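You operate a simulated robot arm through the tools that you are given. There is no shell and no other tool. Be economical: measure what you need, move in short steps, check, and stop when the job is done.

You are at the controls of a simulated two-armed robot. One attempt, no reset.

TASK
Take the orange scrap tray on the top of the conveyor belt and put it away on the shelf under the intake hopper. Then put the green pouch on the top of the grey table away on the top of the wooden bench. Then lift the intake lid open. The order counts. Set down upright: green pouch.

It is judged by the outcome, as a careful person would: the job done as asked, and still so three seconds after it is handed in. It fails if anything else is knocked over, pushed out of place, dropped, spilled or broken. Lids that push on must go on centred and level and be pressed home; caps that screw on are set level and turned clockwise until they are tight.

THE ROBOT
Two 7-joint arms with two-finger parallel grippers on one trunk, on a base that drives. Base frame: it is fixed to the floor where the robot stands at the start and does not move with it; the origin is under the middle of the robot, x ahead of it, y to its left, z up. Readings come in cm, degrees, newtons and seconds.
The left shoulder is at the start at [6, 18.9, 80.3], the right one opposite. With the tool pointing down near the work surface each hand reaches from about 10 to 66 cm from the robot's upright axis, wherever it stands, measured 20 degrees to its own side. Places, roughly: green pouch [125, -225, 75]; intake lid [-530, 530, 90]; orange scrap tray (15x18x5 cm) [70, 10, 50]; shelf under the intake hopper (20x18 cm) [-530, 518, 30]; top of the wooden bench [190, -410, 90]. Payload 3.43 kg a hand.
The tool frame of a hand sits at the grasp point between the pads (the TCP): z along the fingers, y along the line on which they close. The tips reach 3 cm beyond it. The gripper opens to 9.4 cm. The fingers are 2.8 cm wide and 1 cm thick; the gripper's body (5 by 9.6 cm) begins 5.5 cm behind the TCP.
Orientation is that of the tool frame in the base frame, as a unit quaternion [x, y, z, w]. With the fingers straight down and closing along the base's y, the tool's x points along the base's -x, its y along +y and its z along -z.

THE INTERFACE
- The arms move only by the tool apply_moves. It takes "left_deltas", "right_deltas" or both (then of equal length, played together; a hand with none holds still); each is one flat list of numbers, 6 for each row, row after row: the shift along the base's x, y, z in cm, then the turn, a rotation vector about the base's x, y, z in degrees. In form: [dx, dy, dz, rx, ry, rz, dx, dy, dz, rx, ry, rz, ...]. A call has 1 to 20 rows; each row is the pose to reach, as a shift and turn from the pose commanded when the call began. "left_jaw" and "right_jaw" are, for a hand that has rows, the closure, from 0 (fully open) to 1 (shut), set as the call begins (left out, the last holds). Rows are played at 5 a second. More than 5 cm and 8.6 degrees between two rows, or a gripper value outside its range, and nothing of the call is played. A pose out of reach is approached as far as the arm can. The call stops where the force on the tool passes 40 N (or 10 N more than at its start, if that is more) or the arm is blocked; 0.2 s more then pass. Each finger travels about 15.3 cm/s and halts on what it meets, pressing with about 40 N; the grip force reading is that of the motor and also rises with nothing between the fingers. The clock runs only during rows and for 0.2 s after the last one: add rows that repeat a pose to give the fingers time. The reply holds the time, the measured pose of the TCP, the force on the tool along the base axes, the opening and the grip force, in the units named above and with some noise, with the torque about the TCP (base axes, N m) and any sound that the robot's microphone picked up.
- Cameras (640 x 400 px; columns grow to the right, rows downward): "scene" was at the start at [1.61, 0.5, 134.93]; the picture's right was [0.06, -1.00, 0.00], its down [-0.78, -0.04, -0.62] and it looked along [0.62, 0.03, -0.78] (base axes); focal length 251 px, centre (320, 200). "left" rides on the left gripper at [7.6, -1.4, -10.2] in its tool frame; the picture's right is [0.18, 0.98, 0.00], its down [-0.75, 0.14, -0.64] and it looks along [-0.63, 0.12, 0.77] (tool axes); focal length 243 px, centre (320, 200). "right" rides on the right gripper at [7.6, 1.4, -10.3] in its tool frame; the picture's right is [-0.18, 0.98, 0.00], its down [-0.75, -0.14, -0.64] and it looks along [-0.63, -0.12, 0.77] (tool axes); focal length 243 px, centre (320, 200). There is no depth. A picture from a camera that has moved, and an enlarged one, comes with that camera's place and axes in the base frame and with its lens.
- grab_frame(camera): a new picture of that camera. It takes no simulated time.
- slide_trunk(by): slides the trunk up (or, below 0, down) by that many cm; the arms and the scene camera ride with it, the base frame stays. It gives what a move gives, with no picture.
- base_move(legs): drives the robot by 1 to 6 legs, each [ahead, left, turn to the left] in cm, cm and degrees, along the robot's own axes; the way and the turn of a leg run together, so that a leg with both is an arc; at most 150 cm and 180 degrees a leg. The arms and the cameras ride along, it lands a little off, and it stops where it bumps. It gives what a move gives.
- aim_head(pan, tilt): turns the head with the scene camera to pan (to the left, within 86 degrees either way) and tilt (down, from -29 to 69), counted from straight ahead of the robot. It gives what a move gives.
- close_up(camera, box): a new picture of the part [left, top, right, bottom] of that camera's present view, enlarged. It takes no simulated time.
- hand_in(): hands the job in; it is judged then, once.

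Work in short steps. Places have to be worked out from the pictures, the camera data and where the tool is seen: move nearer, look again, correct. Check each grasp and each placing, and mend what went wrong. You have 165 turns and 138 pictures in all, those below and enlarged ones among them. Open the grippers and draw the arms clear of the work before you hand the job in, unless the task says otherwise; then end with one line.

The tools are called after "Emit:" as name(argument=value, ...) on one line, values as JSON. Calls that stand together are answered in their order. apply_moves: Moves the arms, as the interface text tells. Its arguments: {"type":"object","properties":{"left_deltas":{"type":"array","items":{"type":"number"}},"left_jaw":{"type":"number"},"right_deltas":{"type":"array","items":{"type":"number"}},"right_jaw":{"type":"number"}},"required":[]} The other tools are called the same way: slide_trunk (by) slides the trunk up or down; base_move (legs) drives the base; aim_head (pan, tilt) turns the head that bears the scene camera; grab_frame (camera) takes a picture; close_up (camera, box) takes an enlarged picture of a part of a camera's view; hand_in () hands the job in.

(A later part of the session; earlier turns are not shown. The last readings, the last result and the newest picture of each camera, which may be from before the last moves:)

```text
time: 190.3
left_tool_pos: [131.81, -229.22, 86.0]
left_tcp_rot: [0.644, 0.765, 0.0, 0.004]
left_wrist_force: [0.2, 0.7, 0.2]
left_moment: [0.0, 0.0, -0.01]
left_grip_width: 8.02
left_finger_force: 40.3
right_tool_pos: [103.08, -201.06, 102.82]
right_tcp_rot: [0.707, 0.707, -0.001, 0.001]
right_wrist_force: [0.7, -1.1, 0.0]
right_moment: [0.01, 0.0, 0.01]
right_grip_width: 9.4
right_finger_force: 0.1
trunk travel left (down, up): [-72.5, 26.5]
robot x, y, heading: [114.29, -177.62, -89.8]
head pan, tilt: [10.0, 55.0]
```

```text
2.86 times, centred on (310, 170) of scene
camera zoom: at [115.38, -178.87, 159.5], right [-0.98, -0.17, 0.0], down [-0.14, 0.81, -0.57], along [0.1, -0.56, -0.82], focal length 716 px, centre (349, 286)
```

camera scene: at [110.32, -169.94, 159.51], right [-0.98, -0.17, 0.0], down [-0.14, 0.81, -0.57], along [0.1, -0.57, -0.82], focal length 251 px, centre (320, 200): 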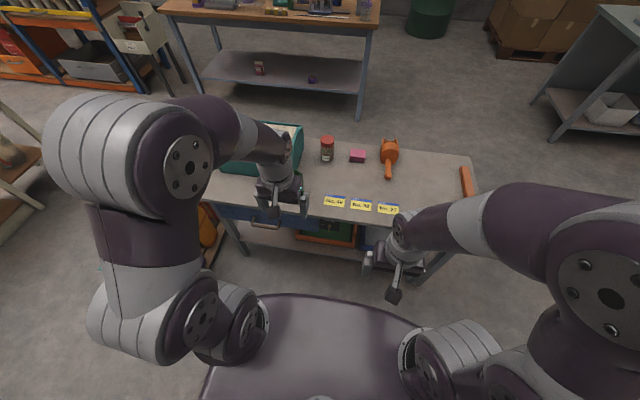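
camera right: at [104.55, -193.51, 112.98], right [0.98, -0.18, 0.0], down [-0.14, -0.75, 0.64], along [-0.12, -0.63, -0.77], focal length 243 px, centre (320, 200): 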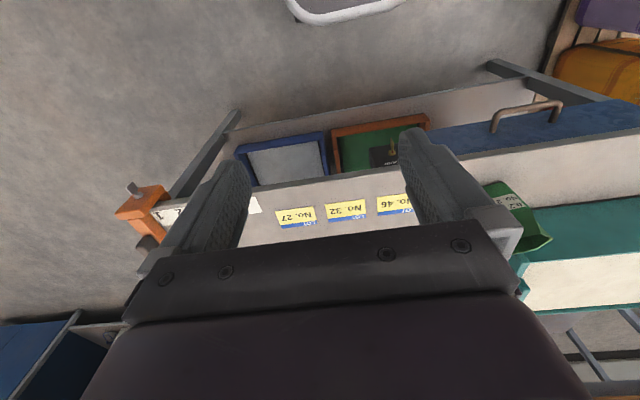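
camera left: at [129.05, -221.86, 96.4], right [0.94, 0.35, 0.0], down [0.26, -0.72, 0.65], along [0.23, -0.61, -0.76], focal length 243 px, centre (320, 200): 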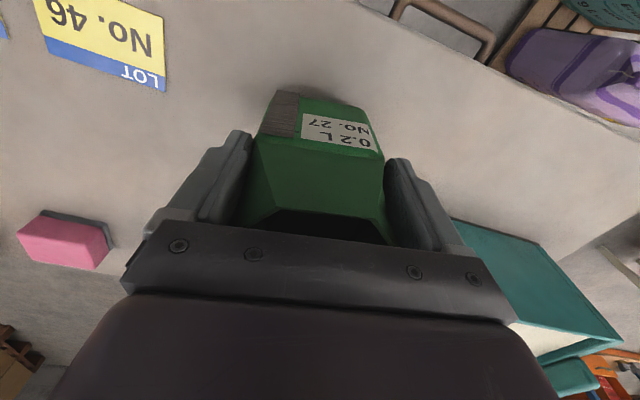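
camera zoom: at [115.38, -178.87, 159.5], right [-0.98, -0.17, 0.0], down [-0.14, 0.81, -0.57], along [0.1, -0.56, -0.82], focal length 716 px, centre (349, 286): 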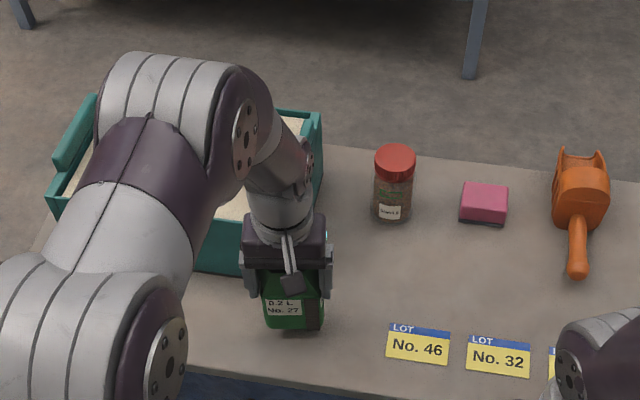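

The pouch came up level. I lift further, retract it toward me, and back the robot off the table.

Emit:
apply_moves(left_deltas=[0, 0, 2.5, 0, 0, 0, 0, 0, 5, 0, 0, 0, 0, 0, 7.5, 0, 0, 0, 0, 0, 10, 0, 0, 0, 0, 0, 12.5, 0, 0, 0, -0.5, 2.5, 14, 0, 0, 0, -1, 5, 15, 0, 0, 0, -1.5, 7.5, 15, 0, 0, 0, -2, 10, 15, 0, 0, 0, -2, 12.5, 15, 0, 0, 0, -2, 15, 15, 0, 0, 0, -2, 15, 15, 0, 0, 0])

Emit:
base_move(legs=[[-22, 0, 0], [0, -110, 0]])

Emit:
aim_head(pan=35, tilt=25)

Emit:
grab_frame(camera="scene")

```text
time: 192.9
left_tool_pos: [129.79, -214.17, 101.14]
left_tcp_rot: [0.645, 0.764, 0.001, 0.004]
left_wrist_force: [0.6, -0.4, -0.2]
left_moment: [0.01, 0.04, -0.01]
left_grip_width: 8.0
left_finger_force: 39.9
right_tool_pos: [103.06, -201.08, 102.6]
right_tcp_rot: [0.706, 0.708, 0.0, 0.0]
right_wrist_force: [0.0, 0.4, -0.1]
right_moment: [0.0, 0.01, 0.0]
right_grip_width: 9.4
right_finger_force: 0.0
trunk travel left (down, up): [-72.5, 26.5]
robot x, y, heading: [114.14, -177.72, -89.9]
head pan, tilt: [10.0, 55.0]
```

```text
time: 200.0
left_tool_pos: [17.76, -192.83, 101.2]
left_tcp_rot: [0.639, 0.769, 0.0, 0.004]
left_wrist_force: [-1.1, -0.3, -0.4]
left_moment: [0.0, 0.01, 0.01]
left_grip_width: 7.93
left_finger_force: 39.8
right_tool_pos: [-8.96, -180.23, 102.83]
right_tcp_rot: [0.701, 0.714, 0.0, 0.001]
right_wrist_force: [1.1, -0.2, -1.1]
right_moment: [0.0, 0.01, 0.02]
right_grip_width: 9.4
right_finger_force: 0.1
trunk travel left (down, up): [-72.5, 26.5]
robot x, y, heading: [2.01, -156.56, -89.0]
head pan, tilt: [10.0, 55.0]
```

```text
time: 200.9
left_tool_pos: [17.83, -192.91, 101.23]
left_tcp_rot: [0.64, 0.769, 0.0, 0.003]
left_wrist_force: [0.0, -0.2, 0.5]
left_moment: [0.01, 0.01, -0.01]
left_grip_width: 7.95
left_finger_force: 40.0
right_tool_pos: [-8.85, -180.13, 102.75]
right_tcp_rot: [0.702, 0.712, -0.001, 0.001]
right_wrist_force: [-0.7, 0.0, 0.1]
right_moment: [-0.01, -0.01, 0.0]
right_grip_width: 9.42
right_finger_force: 0.1
trunk travel left (down, up): [-72.5, 26.5]
robot x, y, heading: [1.32, -156.75, -89.3]
head pan, tilt: [35.0, 25.0]
```

```text
72 pictures are left
camera scene: at [7.05, -158.11, 163.89], right [-0.81, -0.59, 0.0], down [-0.25, 0.34, -0.91], along [0.53, -0.73, -0.42], focal length 251 px, centre (320, 200)
```

scene: 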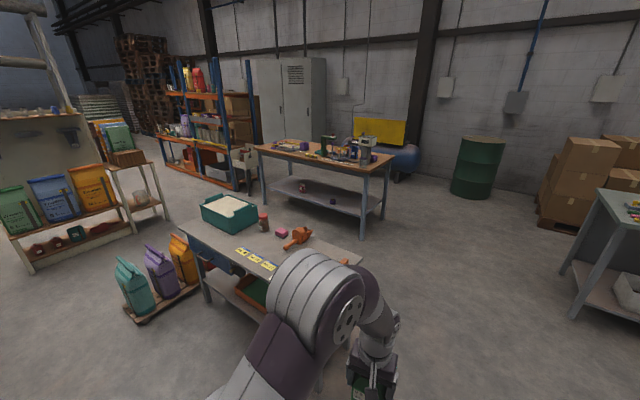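

Emit:
close_up(camera="scene", box=[245, 115, 405, 215])

Emit:
close_up(camera="left", box=[200, 60, 440, 240])

```text
4.00 times, centred on (325, 165) of scene
camera zoom: at [7.05, -158.11, 163.89], right [-0.81, -0.59, 0.0], down [-0.25, 0.34, -0.91], along [0.53, -0.73, -0.42], focal length 1003 px, centre (300, 340)
```

zoom: 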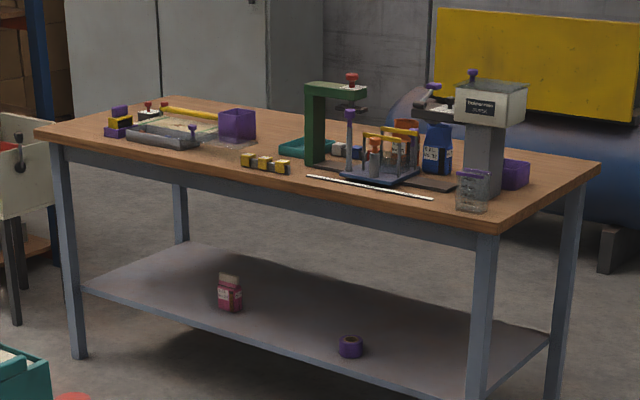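

```text
2.22 times, centred on (320, 150) of left
camera zoom: at [15.02, -185.6, 111.58], right [0.93, 0.36, 0.0], down [0.27, -0.71, 0.65], along [0.24, -0.6, -0.76], focal length 539 px, centre (320, 311)
```

zoom: 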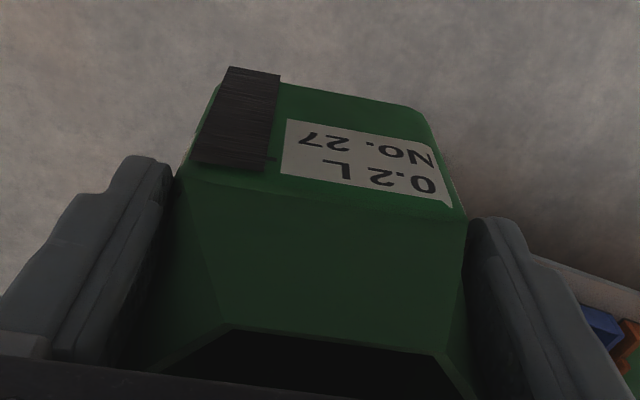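

Free spot on the bench: around (196, −372), front strip between the grey tray (x>205) and yellow blocks (x<186); bench front edge y≈−360, top z≈90. I drive into the aisle between the grey table and the bench.

Emit:
base_move(legs=[[0, -12, -0.7], [140, 0, 0], [14, 0, 0]])

Emit:
aim_head(pan=70, tilt=35)

Emit:
grab_frame(camera="scene")

```text
time: 209.6
left_tool_pos: [6.53, -344.55, 101.13]
left_tcp_rot: [0.642, 0.767, 0.0, 0.004]
left_wrist_force: [-1.0, 0.0, -1.1]
left_moment: [-0.02, -0.02, 0.0]
left_grip_width: 7.95
left_finger_force: 39.9
right_tool_pos: [-20.25, -331.67, 102.73]
right_tcp_rot: [0.703, 0.712, -0.001, 0.001]
right_wrist_force: [0.1, -0.1, 0.3]
right_moment: [0.01, 0.01, 0.02]
right_grip_width: 9.41
right_finger_force: 0.1
trunk travel left (down, up): [-72.5, 26.5]
robot x, y, heading: [-9.65, -308.67, -89.5]
head pan, tilt: [35.0, 25.0]
```

```text
time: 210.6
left_tool_pos: [6.46, -344.59, 101.24]
left_tcp_rot: [0.642, 0.767, 0.0, 0.003]
left_wrist_force: [-0.6, -0.1, -0.3]
left_moment: [-0.06, -0.03, -0.03]
left_grip_width: 7.93
left_finger_force: 39.9
right_tool_pos: [-20.24, -331.84, 102.84]
right_tcp_rot: [0.703, 0.711, -0.001, 0.0]
right_wrist_force: [0.6, 0.3, 0.0]
right_moment: [0.0, 0.01, -0.03]
right_grip_width: 9.41
right_finger_force: 0.0
trunk travel left (down, up): [-72.5, 26.5]
robot x, y, heading: [-9.29, -308.28, -89.4]
head pan, tilt: [70.0, 35.0]
```

```text
69 pictures are left
camera scene: at [-1.23, -305.24, 162.33], right [-0.33, -0.94, 0.0], down [-0.54, 0.19, -0.82], along [0.77, -0.27, -0.57], focal length 251 px, centre (320, 200)
```

scene: 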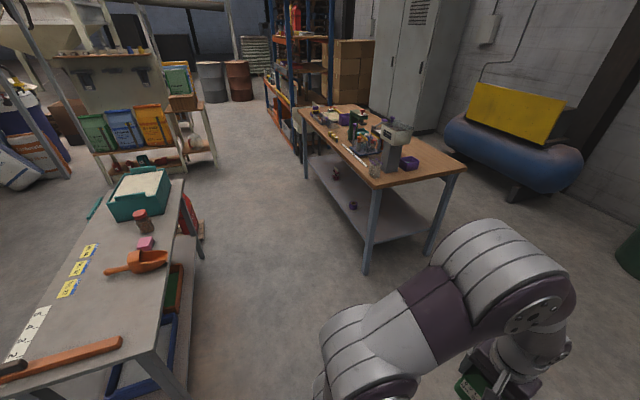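

The aisle runs from y≈−268 to about −365. I centre on y≈−313 and strafe left along it.

Emit:
base_move(legs=[[4, 0, -0.6], [0, 95, 0]])

Emit:
aim_head(pan=50, tilt=40)

Emit:
grab_frame(camera="scene")

```text
time: 216.0
left_tool_pos: [99.81, -349.56, 101.34]
left_tcp_rot: [0.649, 0.761, 0.0, 0.004]
left_wrist_force: [0.4, -0.8, -0.8]
left_moment: [0.0, 0.04, 0.02]
left_grip_width: 7.95
left_finger_force: 40.0
right_tool_pos: [73.41, -335.96, 102.75]
right_tcp_rot: [0.71, 0.704, 0.0, 0.0]
right_wrist_force: [-0.2, 1.2, -0.6]
right_moment: [-0.01, 0.0, -0.01]
right_grip_width: 9.39
right_finger_force: 0.1
trunk travel left (down, up): [-72.5, 26.5]
robot x, y, heading: [84.39, -313.18, -90.6]
head pan, tilt: [70.0, 35.0]
```

```text
time: 216.8
left_tool_pos: [99.84, -349.46, 101.13]
left_tcp_rot: [0.649, 0.761, 0.0, 0.004]
left_wrist_force: [-0.1, 0.2, -0.3]
left_moment: [-0.04, 0.03, -0.02]
left_grip_width: 7.95
left_finger_force: 40.0
right_tool_pos: [73.35, -336.02, 102.82]
right_tcp_rot: [0.71, 0.704, -0.001, 0.001]
right_wrist_force: [-0.3, 0.6, -0.3]
right_moment: [-0.01, 0.0, 0.0]
right_grip_width: 9.42
right_finger_force: 0.0
trunk travel left (down, up): [-72.5, 26.5]
robot x, y, heading: [84.61, -312.65, -90.7]
head pan, tilt: [50.0, 40.0]
```

```text
68 pictures are left
camera scene: at [91.09, -312.35, 161.57], right [-0.65, -0.76, 0.0], down [-0.49, 0.42, -0.77], along [0.58, -0.5, -0.64], focal length 251 px, centre (320, 200)
```

scene: 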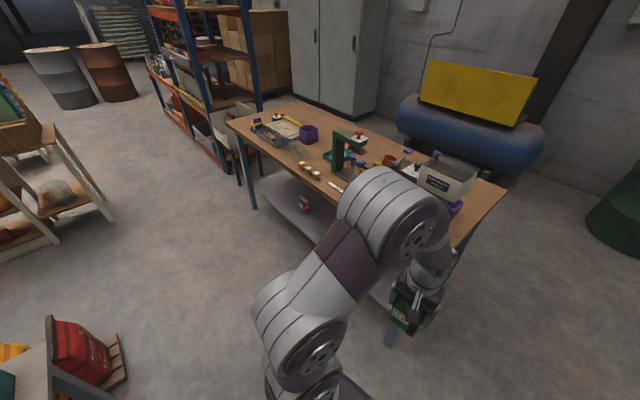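

Emit:
base_move(legs=[[0, 93, 0.5]])

Emit:
aim_head(pan=10, tilt=50)

Emit:
grab_frame(camera="scene")

Emit:
grab_frame(camera="left")

```text
time: 221.6
left_tool_pos: [192.49, -350.14, 101.21]
left_tcp_rot: [0.647, 0.763, 0.0, 0.004]
left_wrist_force: [-0.4, -0.1, -1.2]
left_moment: [-0.06, 0.0, 0.01]
left_grip_width: 7.93
left_finger_force: 40.1
right_tool_pos: [165.86, -336.77, 102.75]
right_tcp_rot: [0.709, 0.705, -0.001, 0.001]
right_wrist_force: [-0.5, 0.1, 0.0]
right_moment: [0.03, 0.0, -0.01]
right_grip_width: 9.38
right_finger_force: 0.0
trunk travel left (down, up): [-72.5, 26.5]
robot x, y, heading: [176.67, -313.46, -90.5]
head pan, tilt: [50.0, 40.0]
```

```text
time: 222.7
left_tool_pos: [192.33, -350.17, 101.12]
left_tcp_rot: [0.647, 0.763, 0.0, 0.003]
left_wrist_force: [0.4, -0.1, -1.3]
left_moment: [-0.03, 0.05, 0.01]
left_grip_width: 7.94
left_finger_force: 40.0
right_tool_pos: [165.86, -336.75, 102.66]
right_tcp_rot: [0.708, 0.706, -0.001, 0.0]
right_wrist_force: [-0.7, 0.5, -0.2]
right_moment: [0.02, 0.0, 0.0]
right_grip_width: 9.41
right_finger_force: 0.1
trunk travel left (down, up): [-72.5, 26.5]
robot x, y, heading: [177.16, -313.63, -90.2]
head pan, tilt: [10.0, 50.0]
```

```text
67 pictures are left
camera scene: at [178.28, -315.16, 160.15], right [-0.99, -0.17, 0.0], down [-0.13, 0.75, -0.64], along [0.11, -0.63, -0.77], focal length 251 px, centre (320, 200)
```

scene: 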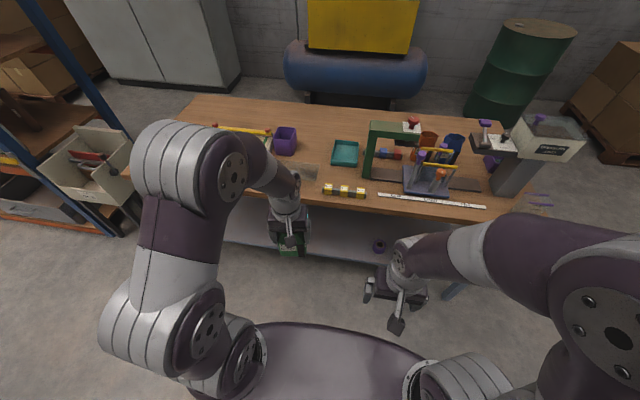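

```text
66 pictures are left
camera left: at [189.61, -342.79, 111.58], right [0.94, 0.34, 0.0], down [0.26, -0.72, 0.65], along [0.22, -0.61, -0.76], focal length 243 px, centre (320, 200)
```

left: 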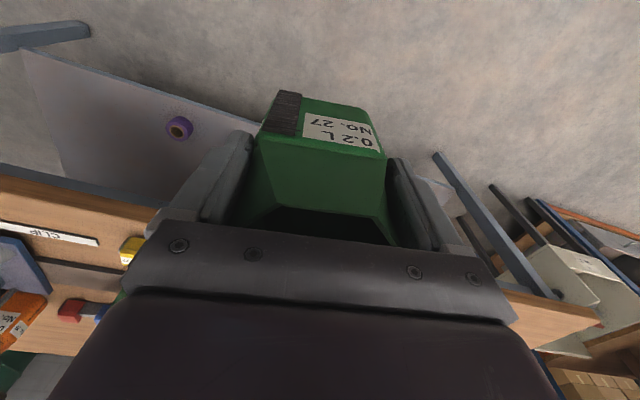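

Emit:
close_up(camera="scene", box=[150, 80, 400, 240])

```text
2.50 times, centred on (275, 160) of scene
camera zoom: at [178.28, -315.16, 160.15], right [-0.99, -0.17, 0.0], down [-0.13, 0.75, -0.64], along [0.11, -0.63, -0.77], focal length 627 px, centre (432, 300)
```

zoom: 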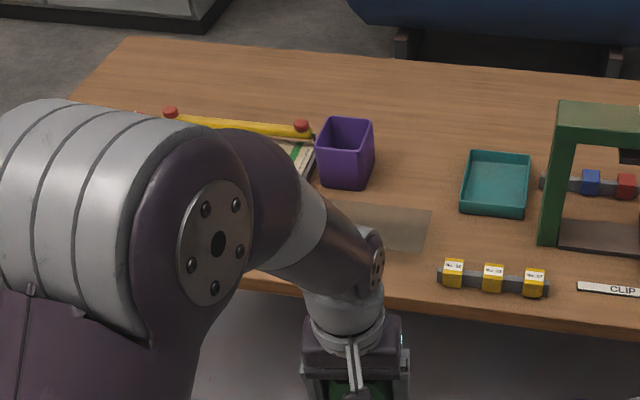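

Emit:
close_up(camera="scene", box=[265, 130, 345, 210])

```text
5.00 times, centred on (305, 170) of scene
camera zoom: at [178.28, -315.16, 160.15], right [-0.99, -0.17, 0.0], down [-0.13, 0.75, -0.64], along [0.11, -0.63, -0.77], focal length 1254 px, centre (395, 350)
```

zoom: 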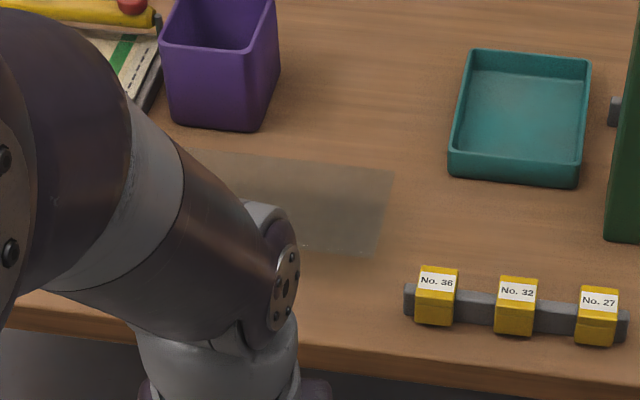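

A clear patch of bare wood lies between the yellow blocks (y≥−379.5) and the teal tray (y≤−391.5), around (184, −385.5). I raise the hand 8 cm and bring the base 18 cm closer and 6 cm right.

Emit:
apply_moves(left_deltas=[0, 0, 2.5, 0, 0, -2.5, 0, 0, 5, 0, 0, -5, 0, 0, 7.5, 0, 0, -7, 0, 0, 8, 0, 0, -9.5, 0, 0, 8, 0, 0, -9.5])

Emit:
base_move(legs=[[0, -6, 0], [18, 0, 0]])

Emit:
close_up(camera="scene", box=[200, 100, 440, 260])

```text
time: 223.9
left_tool_pos: [192.23, -350.03, 109.24]
left_tcp_rot: [0.708, 0.706, -0.001, 0.005]
left_wrist_force: [-0.1, 0.3, -0.3]
left_moment: [0.01, 0.04, 0.02]
left_grip_width: 7.93
left_finger_force: 40.0
right_tool_pos: [165.77, -336.95, 102.76]
right_tcp_rot: [0.708, 0.706, 0.0, 0.001]
right_wrist_force: [0.7, -0.1, 0.4]
right_moment: [-0.02, 0.03, -0.01]
right_grip_width: 9.42
right_finger_force: 0.1
trunk travel left (down, up): [-72.5, 26.5]
robot x, y, heading: [177.07, -313.69, -90.3]
head pan, tilt: [10.0, 50.0]
```

```text
time: 226.0
left_tool_pos: [185.95, -367.78, 109.17]
left_tcp_rot: [0.709, 0.706, 0.0, 0.003]
left_wrist_force: [0.2, -0.1, 0.3]
left_moment: [-0.02, -0.01, 0.0]
left_grip_width: 7.93
left_finger_force: 40.0
right_tool_pos: [159.69, -354.58, 102.78]
right_tcp_rot: [0.71, 0.704, -0.001, 0.0]
right_wrist_force: [1.2, -0.6, 0.2]
right_moment: [-0.03, -0.04, -0.04]
right_grip_width: 9.44
right_finger_force: 0.0
trunk travel left (down, up): [-72.5, 26.5]
robot x, y, heading: [170.73, -331.33, -90.5]
head pan, tilt: [10.0, 50.0]
```

```text
2.50 times, centred on (320, 180) of scene
camera zoom: at [172.13, -332.91, 160.16], right [-0.99, -0.17, 0.0], down [-0.13, 0.76, -0.64], along [0.11, -0.63, -0.77], focal length 627 px, centre (320, 250)
```

zoom: 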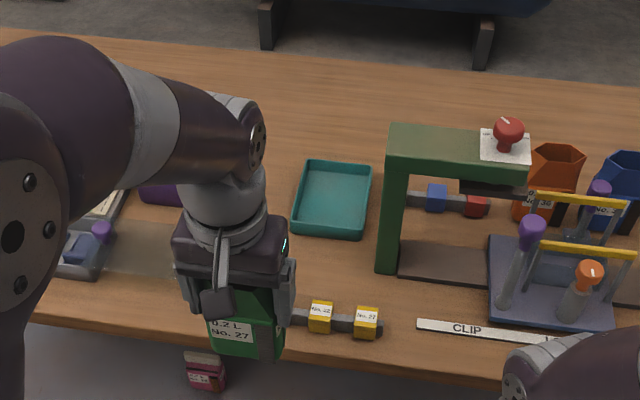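

Positions agree. I move over (183.7, −386.3) and lower to ~2 cm above the wood, then look.

Emit:
apply_moves(left_deltas=[-0.5, -4, 0, 0, 0, 0, -1, -8, 0, 0, 0, 0, -1.5, -12, 0, 0, 0, 0, -2, -16, 0, 0, 0, 0, -2.3, -18.5, 0, 0, 0, 0, -2.3, -18.5, -3, 0, 0, 0, -2.3, -18.5, -6, 0, 0, 0, -2.3, -18.5, -9, 0, 0, 0, -2.3, -18.5, -9, 0, 0, 0])

Emit:
close_up(camera="scene", box=[200, 100, 440, 260])

Emit:
grab_frame(camera="left")

```text
time: 228.0
left_tool_pos: [183.78, -386.33, 100.18]
left_tcp_rot: [0.71, 0.704, 0.0, 0.005]
left_wrist_force: [0.5, -0.1, 0.3]
left_moment: [0.0, 0.0, 0.03]
left_grip_width: 7.91
left_finger_force: 39.9
left hand out of reach, approached as far as the arm can: row 4, 5, 6
right_tool_pos: [159.66, -354.67, 102.72]
right_tcp_rot: [0.71, 0.705, 0.0, 0.001]
right_wrist_force: [0.3, 0.0, 0.1]
right_moment: [0.01, 0.01, 0.0]
right_grip_width: 9.4
right_finger_force: 0.0
trunk travel left (down, up): [-72.5, 26.5]
robot x, y, heading: [170.71, -331.39, -90.9]
head pan, tilt: [10.0, 50.0]
```

```text
2.50 times, centred on (320, 180) of scene
camera zoom: at [172.15, -332.92, 160.15], right [-0.99, -0.17, 0.0], down [-0.13, 0.76, -0.64], along [0.11, -0.63, -0.77], focal length 627 px, centre (320, 250)
```

zoom: 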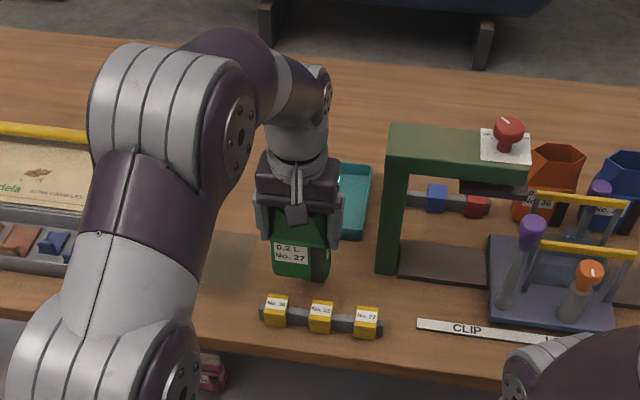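

```text
61 pictures are left
camera left: at [182.27, -378.55, 110.5], right [0.98, 0.18, 0.0], down [0.13, -0.75, 0.65], along [0.12, -0.64, -0.76], focal length 243 px, centre (320, 200)
```

left: 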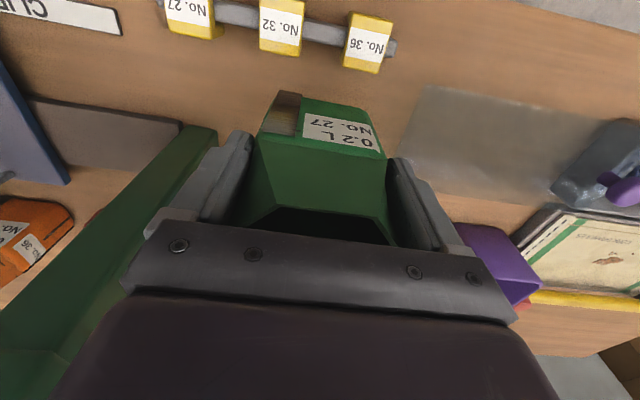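

Well placed. Lowering in small steps until contact.

Emit:
apply_moves(left_deltas=[0, 0, -0.8, 0, 0, 0, 0, 0, -1.4, 0, 0, 0, 0, 0, -2, 0, 0, 0, 0, 0, -2, 0, 0, 0])

```text
time: 229.0
left_tool_pos: [183.78, -386.36, 98.13]
left_tcp_rot: [0.709, 0.705, -0.001, 0.003]
left_wrist_force: [-0.3, 0.0, 0.2]
left_moment: [0.0, 0.05, -0.02]
left_grip_width: 7.93
left_finger_force: 40.4
right_tool_pos: [159.63, -354.62, 102.77]
right_tcp_rot: [0.71, 0.705, 0.0, 0.0]
right_wrist_force: [-1.1, -0.3, -0.9]
right_moment: [-0.02, 0.01, -0.03]
right_grip_width: 9.4
right_finger_force: 0.1
trunk travel left (down, up): [-72.5, 26.5]
robot x, y, heading: [170.64, -331.14, -90.4]
head pan, tilt: [10.0, 50.0]
```

Emit:
apply_moves(left_deltas=[0, 0, -0.3, 0, 0, 0, 0, 0, -0.6, 0, 0, 0, 0, 0, -0.6, 0, 0, 0])

Emit:
close_up(camera="left", box=[220, 60, 420, 185])

```text
time: 229.8
left_tool_pos: [183.61, -386.41, 97.63]
left_tcp_rot: [0.709, 0.705, -0.001, 0.004]
left_wrist_force: [1.1, -0.9, 0.2]
left_moment: [0.0, -0.02, 0.02]
left_grip_width: 7.91
left_finger_force: 40.0
right_tool_pos: [159.6, -354.59, 102.76]
right_tcp_rot: [0.709, 0.705, -0.001, 0.0]
right_wrist_force: [0.4, 0.6, -0.6]
right_moment: [-0.01, -0.03, 0.01]
right_grip_width: 9.39
right_finger_force: 0.0
trunk travel left (down, up): [-72.5, 26.5]
robot x, y, heading: [170.46, -331.06, -90.3]
head pan, tilt: [10.0, 50.0]
```

```text
3.20 times, centred on (320, 122) of left
camera zoom: at [182.31, -378.65, 107.96], right [0.98, 0.18, 0.0], down [0.13, -0.75, 0.65], along [0.12, -0.64, -0.76], focal length 776 px, centre (320, 448)
```

zoom: 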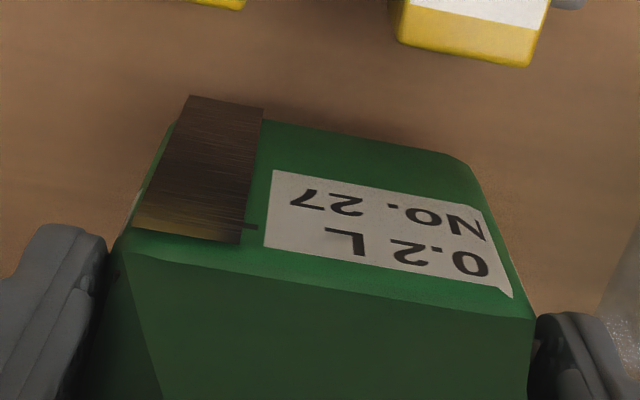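

No contact yet; continue down slowly.

Emit:
apply_moves(left_deltas=[0, 0, -0.2, 0, 0, 0, 0, 0, -0.4, 0, 0, 0, 0, 0, -0.6, 0, 0, 0, 0, 0, -0.6, 0, 0, 0])

```text
time: 230.8
left_tool_pos: [183.72, -386.3, 97.02]
left_tcp_rot: [0.709, 0.705, 0.0, 0.003]
left_wrist_force: [0.3, 0.0, 0.1]
left_moment: [-0.01, 0.01, 0.04]
left_grip_width: 7.91
left_finger_force: 39.8
right_tool_pos: [159.55, -354.62, 102.73]
right_tcp_rot: [0.71, 0.705, 0.0, 0.001]
right_wrist_force: [0.5, -0.2, -0.4]
right_moment: [0.0, 0.0, 0.03]
right_grip_width: 9.42
right_finger_force: 0.0
trunk travel left (down, up): [-72.5, 26.5]
robot x, y, heading: [170.78, -331.19, -90.4]
head pan, tilt: [10.0, 50.0]
```

Emit:
apply_moves(left_deltas=[0, 0, -0.2, 0, 0, 0, 0, 0, -0.4, 0, 0, 0, 0, 0, -0.6, 0, 0, 0, 0, 0, -0.8, 0, 0, 0, 0, 0, -0.8, 0, 0, 0])

Emit:
close_up(camera="left", box=[220, 60, 420, 185])

```text
time: 232.0
left_tool_pos: [183.71, -386.34, 96.21]
left_tcp_rot: [0.709, 0.705, -0.001, 0.004]
left_wrist_force: [-0.5, 0.2, -0.5]
left_moment: [-0.02, -0.02, 0.02]
left_grip_width: 7.9
left_finger_force: 40.0
right_tool_pos: [159.67, -354.6, 102.81]
right_tcp_rot: [0.709, 0.705, -0.001, 0.001]
right_wrist_force: [-0.3, -0.6, 1.0]
right_moment: [0.01, 0.0, -0.03]
right_grip_width: 9.39
right_finger_force: 0.0
trunk travel left (down, up): [-72.5, 26.5]
robot x, y, heading: [170.75, -331.24, -90.5]
head pan, tilt: [10.0, 50.0]
```

```text
3.20 times, centred on (320, 122) of left
camera zoom: at [182.33, -378.63, 106.52], right [0.98, 0.18, 0.0], down [0.13, -0.75, 0.65], along [0.12, -0.64, -0.76], focal length 776 px, centre (320, 448)
```

zoom: 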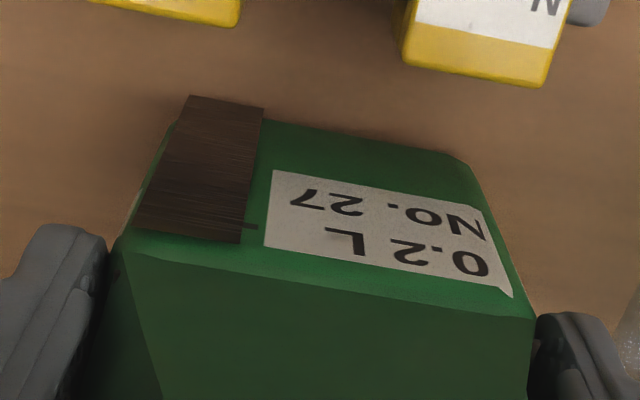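

Still above the wood; keep lowering in small steps.

Emit:
apply_moves(left_deltas=[0, 0, -0.3, 0, 0, 0, 0, 0, -0.6, 0, 0, 0, 0, 0, -0.9, 0, 0, 0, 0, 0, -0.9, 0, 0, 0])

```text
time: 233.0
left_tool_pos: [183.89, -386.34, 95.56]
left_tcp_rot: [0.709, 0.705, -0.004, 0.007]
left_wrist_force: [5.1, -8.5, 34.2]
left_moment: [-0.34, 0.07, 0.03]
left_grip_width: 7.98
left_finger_force: 40.0
right_tool_pos: [159.67, -354.43, 102.74]
right_tcp_rot: [0.71, 0.705, -0.001, 0.002]
right_wrist_force: [-0.1, 0.4, -0.6]
right_moment: [0.01, -0.01, 0.01]
right_grip_width: 9.42
right_finger_force: 0.0
trunk travel left (down, up): [-72.5, 26.5]
robot x, y, heading: [170.83, -331.09, -90.5]
head pan, tilt: [10.0, 50.0]
```

Contact with the wood. I ease up slightly and release.

Emit:
apply_moves(left_deltas=[0, 0, 0.2, 0, 0, 0, 0, 0, 0.3, 0, 0, 0])

Emit:
close_up(camera="left", box=[220, 60, 420, 185])

```text
time: 233.6
left_tool_pos: [183.66, -386.13, 95.58]
left_tcp_rot: [0.709, 0.705, 0.0, 0.004]
left_wrist_force: [0.9, -8.1, 19.6]
left_moment: [-0.72, 0.36, 0.18]
left_grip_width: 7.92
left_finger_force: 40.0
right_tool_pos: [159.7, -354.47, 102.74]
right_tcp_rot: [0.709, 0.705, -0.001, 0.001]
right_wrist_force: [-0.9, 0.3, 0.4]
right_moment: [-0.02, 0.0, -0.01]
right_grip_width: 9.41
right_finger_force: 0.0
trunk travel left (down, up): [-72.5, 26.5]
robot x, y, heading: [170.37, -331.52, -90.5]
head pan, tilt: [10.0, 50.0]
```

```text
3.20 times, centred on (320, 122) of left
camera zoom: at [182.26, -378.53, 105.94], right [0.98, 0.18, 0.0], down [0.13, -0.75, 0.65], along [0.12, -0.64, -0.76], focal length 776 px, centre (320, 448)
```

zoom: 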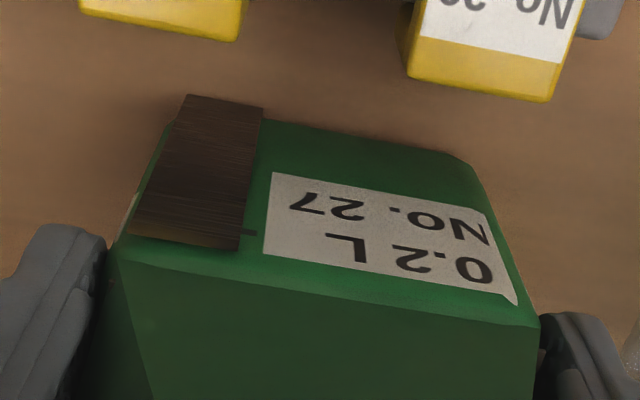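

Emit:
apply_moves(left_deltas=[0, 0, 0.15, 0, 0, 0, 0, 0, 0.25, 0, 0, 0, 0, 0, 0.25, 0, 0, 0])

Emit:
close_up(camera="scene", box=[260, 140, 360, 240])

```text
time: 234.4
left_tool_pos: [183.81, -386.31, 95.67]
left_tcp_rot: [0.709, 0.705, 0.001, 0.002]
left_wrist_force: [-0.3, 0.4, -0.9]
left_moment: [0.02, -0.03, -0.01]
left_grip_width: 7.92
left_finger_force: 39.8
right_tool_pos: [159.68, -354.63, 102.75]
right_tcp_rot: [0.71, 0.705, -0.001, 0.001]
right_wrist_force: [-0.1, -0.5, -0.1]
right_moment: [0.0, 0.01, -0.02]
right_grip_width: 9.4
right_finger_force: 0.1
trunk travel left (down, up): [-72.5, 26.5]
robot x, y, heading: [170.84, -331.74, -90.3]
head pan, tilt: [10.0, 50.0]
```

```text
4.00 times, centred on (310, 190) of scene
camera zoom: at [172.17, -332.91, 160.13], right [-0.99, -0.17, 0.0], down [-0.13, 0.76, -0.64], along [0.11, -0.63, -0.77], focal length 1003 px, centre (360, 240)
```

zoom: 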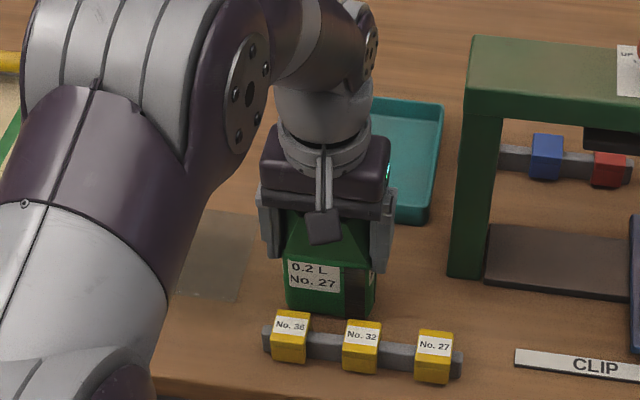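

It's at the surface with no load. Releasing, then straight up.

Emit:
apply_moves(left_deltas=[0, 0, 0, 0, 0, 0, 0, 0, 0, 0, 0, 0], left_jaw=0)

Emit:
grab_frame(camera="left")

```text
time: 235.0
left_tool_pos: [183.76, -386.44, 95.78]
left_tcp_rot: [0.709, 0.705, 0.0, 0.005]
left_wrist_force: [-0.1, -0.2, 0.2]
left_moment: [0.0, 0.01, -0.04]
left_grip_width: 9.39
left_finger_force: 0.1
right_tool_pos: [159.7, -354.46, 102.85]
right_tcp_rot: [0.709, 0.705, 0.0, 0.001]
right_wrist_force: [0.7, 0.1, 0.4]
right_moment: [0.0, 0.0, 0.01]
right_grip_width: 9.42
right_finger_force: 0.1
trunk travel left (down, up): [-72.5, 26.5]
robot x, y, heading: [171.09, -331.32, -90.4]
head pan, tilt: [10.0, 50.0]
```

```text
56 pictures are left
camera left: at [182.34, -378.68, 106.17], right [0.98, 0.18, 0.0], down [0.13, -0.75, 0.65], along [0.12, -0.64, -0.76], focal length 243 px, centre (320, 200)
```

left: 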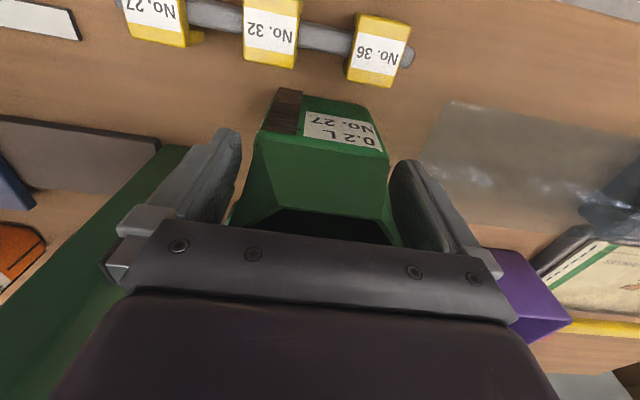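

Clear on both sides; I shift 0.3 cm +x and rise vertically, then retract.

Emit:
apply_moves(left_deltas=[0.3, 0, 0, 0, 0, 0, 0.3, 0, 2, 0, 0, 0, 0.3, 0, 4.5, 0, 0, 0, 0.3, 0, 8, 0, 0, 0, 0.3, 0, 12, 0, 0, 0, 0.3, 0, 15, 0, 0, 0, 0.3, 4, 17, 0, 0, 0, 0.3, 8.5, 17, 0, 0, 0, 0.3, 13, 17, 0, 0, 0, 0.3, 17.5, 17, 0, 0, 0, 0.3, 22, 15, 0, 0, 0, 0.3, 26, 13, 0, 0, 0, 0.3, 26, 13, 0, 0, 0])

Emit:
close_up(camera="scene", box=[200, 100, 440, 260])

```text
time: 237.8
left_tool_pos: [184.2, -360.18, 108.73]
left_tcp_rot: [0.709, 0.706, 0.0, 0.004]
left_wrist_force: [0.6, -0.7, 0.2]
left_moment: [0.03, -0.02, 0.0]
left_grip_width: 9.41
left_finger_force: 0.1
left hand out of reach, approached as far as the arm can: row 4, 5, 6, 7, 8, 9
right_tool_pos: [159.59, -354.64, 102.83]
right_tcp_rot: [0.709, 0.705, 0.0, 0.001]
right_wrist_force: [-0.7, -0.3, -0.3]
right_moment: [0.01, -0.02, 0.0]
right_grip_width: 9.41
right_finger_force: 0.1
trunk travel left (down, up): [-72.5, 26.5]
robot x, y, heading: [170.48, -331.17, -90.4]
head pan, tilt: [10.0, 50.0]
```

```text
2.50 times, centred on (320, 180) of scene
camera zoom: at [172.14, -333.0, 160.15], right [-0.99, -0.17, 0.0], down [-0.13, 0.76, -0.64], along [0.11, -0.63, -0.77], focal length 627 px, centre (320, 250)
```

zoom: 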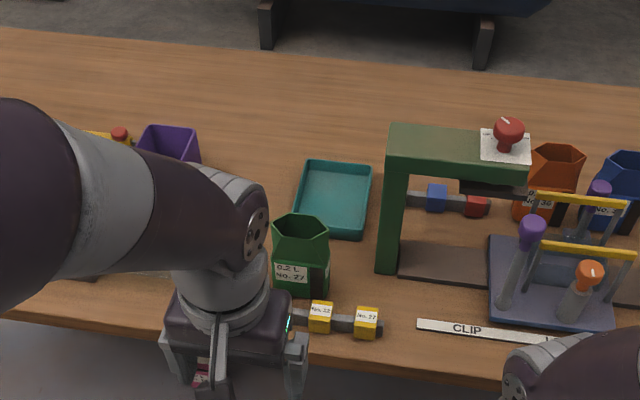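

Pouch stands upright and alone. I leave the aisle the way I came.

Emit:
base_move(legs=[[-17, 0, 0.4], [0, -93, 0], [0, -93, 0], [-150, 0, 0], [-10, 33, 0], [0, 0, 180]])

```text
time: 264.4
left_tool_pos: [-7.86, -129.36, 108.82]
left_tcp_rot: [0.73, -0.683, -0.004, 0.0]
left_wrist_force: [-0.6, 0.2, -0.7]
left_moment: [-0.03, 0.0, 0.01]
left_grip_width: 9.41
left_finger_force: 0.1
right_tool_pos: [17.08, -133.27, 102.74]
right_tcp_rot: [0.729, -0.685, -0.001, -0.001]
right_wrist_force: [-0.3, 0.0, 0.5]
right_moment: [0.0, 0.01, 0.0]
right_grip_width: 9.39
right_finger_force: 0.1
trunk travel left (down, up): [-72.5, 26.5]
robot x, y, heading: [7.51, -157.19, 93.1]
head pan, tilt: [10.0, 50.0]
```

Now back north: straighten, x≈−8 past the platform, shift to x≈−25 for the pillar gap, on to y≈190.

Emit:
base_move(legs=[[0, 0, -3.1], [0, 15.5, 0], [88, 0, 0], [88, 0, 0]])

```text
time: 274.7
left_tool_pos: [-22.61, 46.86, 108.83]
left_tcp_rot: [0.71, -0.704, -0.004, 0.0]
left_wrist_force: [-0.2, 0.8, -0.5]
left_moment: [-0.02, -0.01, -0.02]
left_grip_width: 9.41
left_finger_force: 0.1
right_tool_pos: [2.06, 41.48, 102.75]
right_tcp_rot: [0.71, -0.704, 0.0, 0.0]
right_wrist_force: [0.1, -0.4, 0.4]
right_moment: [0.02, -0.02, 0.02]
right_grip_width: 9.39
right_finger_force: 0.1
trunk travel left (down, up): [-72.5, 26.5]
robot x, y, heading: [-8.68, 18.49, 90.3]
head pan, tilt: [10.0, 50.0]
```

Emit:
base_move(legs=[[0, 16.5, -0.3], [88, 0, 0], [88, 0, 0], [52, 102, 0], [52, 102, 0], [52, 102, 0]])

```text
time: 301.1
left_tool_pos: [-335.96, 392.3, 108.82]
left_tcp_rot: [-0.684, 0.729, 0.004, 0.0]
left_wrist_force: [-0.8, 0.0, -0.2]
left_moment: [0.01, 0.02, 0.0]
left_grip_width: 9.4
left_finger_force: 0.0
right_tool_pos: [-311.89, 385.25, 102.77]
right_tcp_rot: [-0.684, 0.729, 0.001, 0.0]
right_wrist_force: [-1.0, -0.5, 0.8]
right_moment: [0.02, -0.01, 0.01]
right_grip_width: 9.41
right_finger_force: 0.1
trunk travel left (down, up): [-72.5, 26.5]
robot x, y, heading: [-324.14, 362.5, 86.1]
head pan, tilt: [10.0, 50.0]
```

Emit:
base_move(legs=[[0, 0, 3.9], [25, 97, 0], [25, 97, 0], [28, 0, 0]])

Emit:
aim_head(pan=8, tilt=40)

Emit:
grab_frame(camera="scene")

```text
time: 313.1
left_tool_pos: [-535.28, 465.37, 108.72]
left_tcp_rot: [0.719, -0.695, -0.005, -0.001]
left_wrist_force: [0.0, 0.7, 0.3]
left_moment: [-0.04, 0.0, 0.02]
left_grip_width: 9.39
left_finger_force: 0.1
right_tool_pos: [-510.6, 460.83, 102.78]
right_tcp_rot: [0.718, -0.696, -0.001, -0.001]
right_wrist_force: [-0.2, -0.8, 0.5]
right_moment: [0.01, -0.03, 0.02]
right_grip_width: 9.38
right_finger_force: 0.1
trunk travel left (down, up): [-72.5, 26.5]
robot x, y, heading: [-520.83, 437.52, 91.3]
head pan, tilt: [10.0, 50.0]
```

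```text
time: 313.8
left_tool_pos: [-535.25, 465.51, 108.8]
left_tcp_rot: [0.719, -0.695, -0.004, 0.0]
left_wrist_force: [0.1, -0.3, -1.1]
left_moment: [0.01, -0.04, 0.01]
left_grip_width: 9.39
left_finger_force: 0.1
right_tool_pos: [-510.48, 460.82, 102.73]
right_tcp_rot: [0.719, -0.695, -0.001, -0.001]
right_wrist_force: [0.4, 0.4, 0.5]
right_moment: [-0.05, -0.02, 0.03]
right_grip_width: 9.35
right_finger_force: 0.0
trunk travel left (down, up): [-72.5, 26.5]
robot x, y, heading: [-520.62, 437.05, 91.8]
head pan, tilt: [8.0, 40.0]
```

```text
54 pictures are left
camera scene: at [-521.9, 439.64, 161.56], right [0.99, 0.17, 0.0], down [0.11, -0.63, -0.77], along [-0.13, 0.75, -0.64], focal length 251 px, centre (320, 200)
```

scene: 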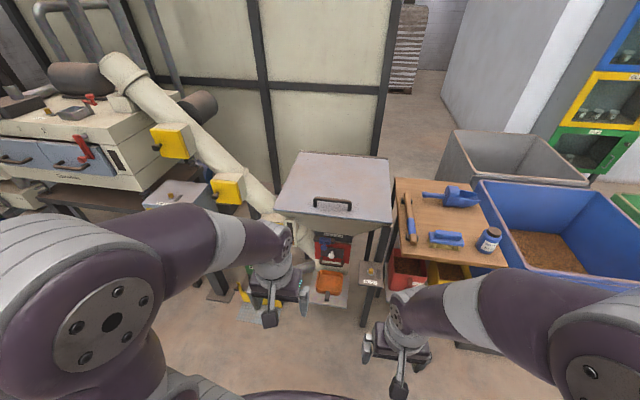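

Emit:
close_up(camera="scene", box=[250, 140, 410, 260])

Emit:
grab_frame(camera="left")

```text
3.33 times, centred on (330, 200) of scene
camera zoom: at [-521.9, 439.64, 161.56], right [0.99, 0.17, 0.0], down [0.11, -0.63, -0.77], along [-0.13, 0.75, -0.64], focal length 836 px, centre (287, 200)
```

zoom: 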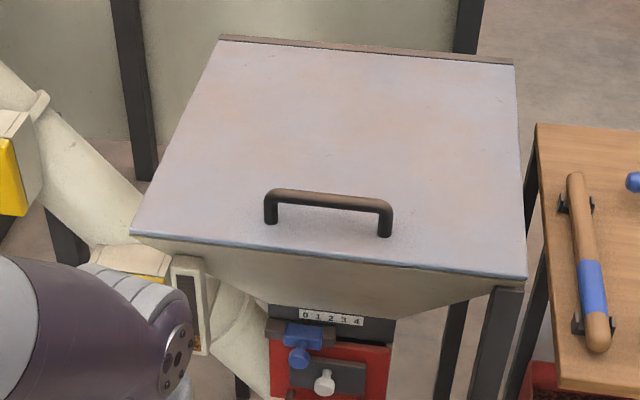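

```text
52 pictures are left
camera left: at [-533.49, 457.82, 119.16], right [-0.98, -0.22, 0.0], down [-0.16, 0.74, 0.65], along [-0.14, 0.63, -0.76], focal length 243 px, centre (320, 200)
```

left: 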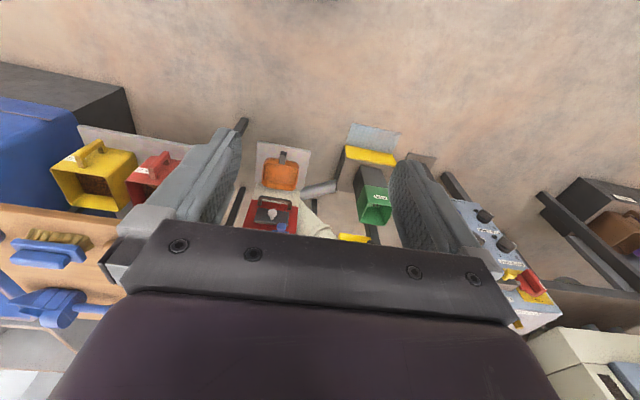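

Lid: x −555…−505, y 514–565, hinge at the back; the handle bar runs along x from −538 to −523 at y≈519, z≈94. Plan: hook the bar with the left hand (one finger under it), lift part way, then push the underside up with the right hand. I move closer first.

Emit:
base_move(legs=[[0, -5, -1.5], [24, 0, 0]])

Emit:
apply_moves(left_deltas=[0, 0, 1, 0, 0, -8, 0, 0, 2, 0, 0, -16, 0, 0, 3, 0, 0, -24, 0, 0, 4, 0, 0, -32, 0, 0, 5, 0, 0, -40, 0, 0, 5, 0, 0, -48, 0, 0, 5, 0, 0, -56, 0, 0, 5, 0, 0, -64, 0, 0, 5, 0, 0, -72, 0, 0, 5, 0, 0, -80, 0, 0, 5, 0, 0, -88, 0, 0, 5, 0, 0, -90, 0, 0, 5, 0, 0, -90])

```text
time: 316.1
left_tool_pos: [-529.5, 490.35, 108.72]
left_tcp_rot: [0.709, -0.705, -0.005, -0.001]
left_wrist_force: [-0.7, 0.6, -0.2]
left_moment: [-0.01, 0.01, -0.02]
left_grip_width: 9.41
left_finger_force: 0.1
right_tool_pos: [-504.91, 485.04, 102.77]
right_tcp_rot: [0.709, -0.705, -0.001, -0.001]
right_wrist_force: [0.4, -0.1, -0.2]
right_moment: [-0.01, 0.02, 0.02]
right_grip_width: 9.37
right_finger_force: 0.0
trunk travel left (down, up): [-72.5, 26.5]
robot x, y, heading: [-515.53, 462.01, 90.3]
head pan, tilt: [8.0, 40.0]
```

```text
time: 318.9
left_tool_pos: [-529.56, 490.36, 113.75]
left_tcp_rot: [-0.002, 1.0, 0.003, 0.003]
left_wrist_force: [-0.7, 0.5, 0.4]
left_moment: [0.02, 0.05, -0.01]
left_grip_width: 9.4
left_finger_force: 0.0
right_tool_pos: [-504.91, 484.98, 102.7]
right_tcp_rot: [0.709, -0.705, 0.0, 0.0]
right_wrist_force: [0.1, 0.7, 1.0]
right_moment: [-0.01, 0.01, 0.0]
right_grip_width: 9.39
right_finger_force: 0.0
trunk travel left (down, up): [-72.5, 26.5]
robot x, y, heading: [-515.57, 461.43, 90.4]
head pan, tilt: [8.0, 40.0]
```

Rotation done. Now I tilt the tool to point forward and down (60°) and go to a pre-pose in front of the bar with the jaw narrowed to ~3 cm.

Emit:
apply_moves(left_deltas=[-0.1, 2, -1.5, 7.5, 0, 0, -0.2, 4, -3, 15, 0, 0, -0.3, 6, -4.5, 22.5, 0, 0, -0.4, 8, -6, 30, 0, 0, -0.5, 10, -7.5, 37.5, 0, 0, -0.6, 12, -9, 45, 0, 0, -0.7, 14, -10.5, 52.5, 0, 0, -0.8, 16, -12, 60, 0, 0, -0.9, 18.5, -13.5, 60, 0, 0, -0.9, 18.5, -13.5, 60, 0, 0], left_jaw=0.68)

Emit:
grab_frame(camera="left")

Emit:
close_up(camera="scene", box=[230, 130, 430, 270])

```text
time: 321.1
left_tool_pos: [-529.71, 506.78, 100.65]
left_tcp_rot: [-0.003, 0.865, 0.502, 0.004]
left_wrist_force: [0.3, 0.0, 0.5]
left_moment: [0.02, 0.02, 0.02]
left_grip_width: 3.02
left_finger_force: 0.0
left hand out of reach, approached as far as the arm can: row 5, 6, 8, 9, 10
right_tool_pos: [-504.8, 485.0, 102.81]
right_tcp_rot: [0.71, -0.705, -0.001, -0.001]
right_wrist_force: [0.1, 0.0, -0.1]
right_moment: [0.02, 0.0, -0.01]
right_grip_width: 9.38
right_finger_force: 0.1
trunk travel left (down, up): [-72.5, 26.5]
robot x, y, heading: [-515.41, 461.84, 90.0]
head pan, tilt: [8.0, 40.0]
```

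```text
51 pictures are left
camera left: at [-537.31, 497.18, 104.51], right [-0.19, 0.49, 0.85], down [0.75, -0.49, 0.45], along [0.63, 0.72, -0.27], focal length 243 px, centre (320, 200)
```

left: 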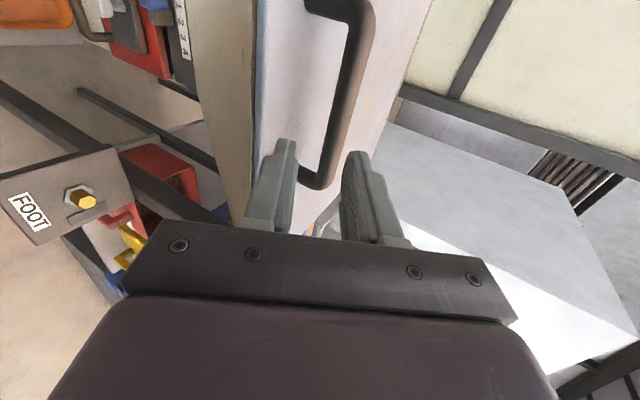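

```text
2.86 times, centred on (330, 200) of scene
camera zoom: at [-516.87, 464.19, 161.57], right [0.99, 0.14, 0.0], down [0.09, -0.64, -0.77], along [-0.11, 0.76, -0.64], focal length 716 px, centre (291, 200)
```

zoom: 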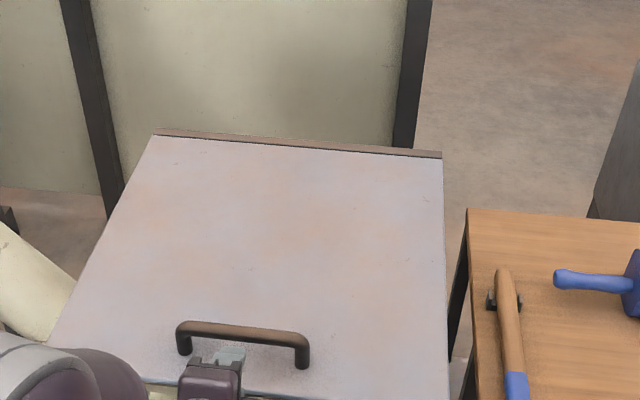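

The bar's centre is near (517.2, 96.1) by triangulation. I approach along the tool axis in small steps, checking the pose reached.

Emit:
apply_moves(left_deltas=[-0.3, 1.5, -0.3, 0, 0, 0, -0.3, 3, -0.8, 0, 0, 0, -0.3, 3, -0.8, 0, 0, 0])

Emit:
grab_frame(camera="left")

```text
time: 321.9
left_tool_pos: [-529.83, 509.86, 99.82]
left_tcp_rot: [-0.003, 0.865, 0.502, 0.002]
left_wrist_force: [1.2, 0.7, 0.1]
left_moment: [0.0, 0.04, -0.05]
left_grip_width: 3.01
left_finger_force: 0.1
left hand out of reach, approached as far as the arm can: row 1, 2
right_tool_pos: [-504.9, 484.94, 102.7]
right_tcp_rot: [0.709, -0.706, 0.0, -0.001]
right_wrist_force: [-0.3, 0.5, -0.1]
right_moment: [0.0, 0.0, 0.02]
right_grip_width: 9.42
right_finger_force: 0.1
trunk travel left (down, up): [-72.5, 26.5]
robot x, y, heading: [-515.98, 461.24, 90.0]
head pan, tilt: [8.0, 40.0]
```

```text
49 pictures are left
camera left: at [-537.38, 500.26, 103.83], right [-0.19, 0.49, 0.85], down [0.75, -0.48, 0.45], along [0.63, 0.73, -0.27], focal length 243 px, centre (320, 200)
```

left: 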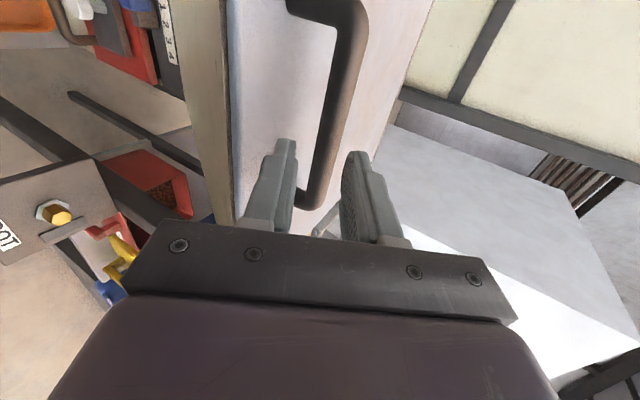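

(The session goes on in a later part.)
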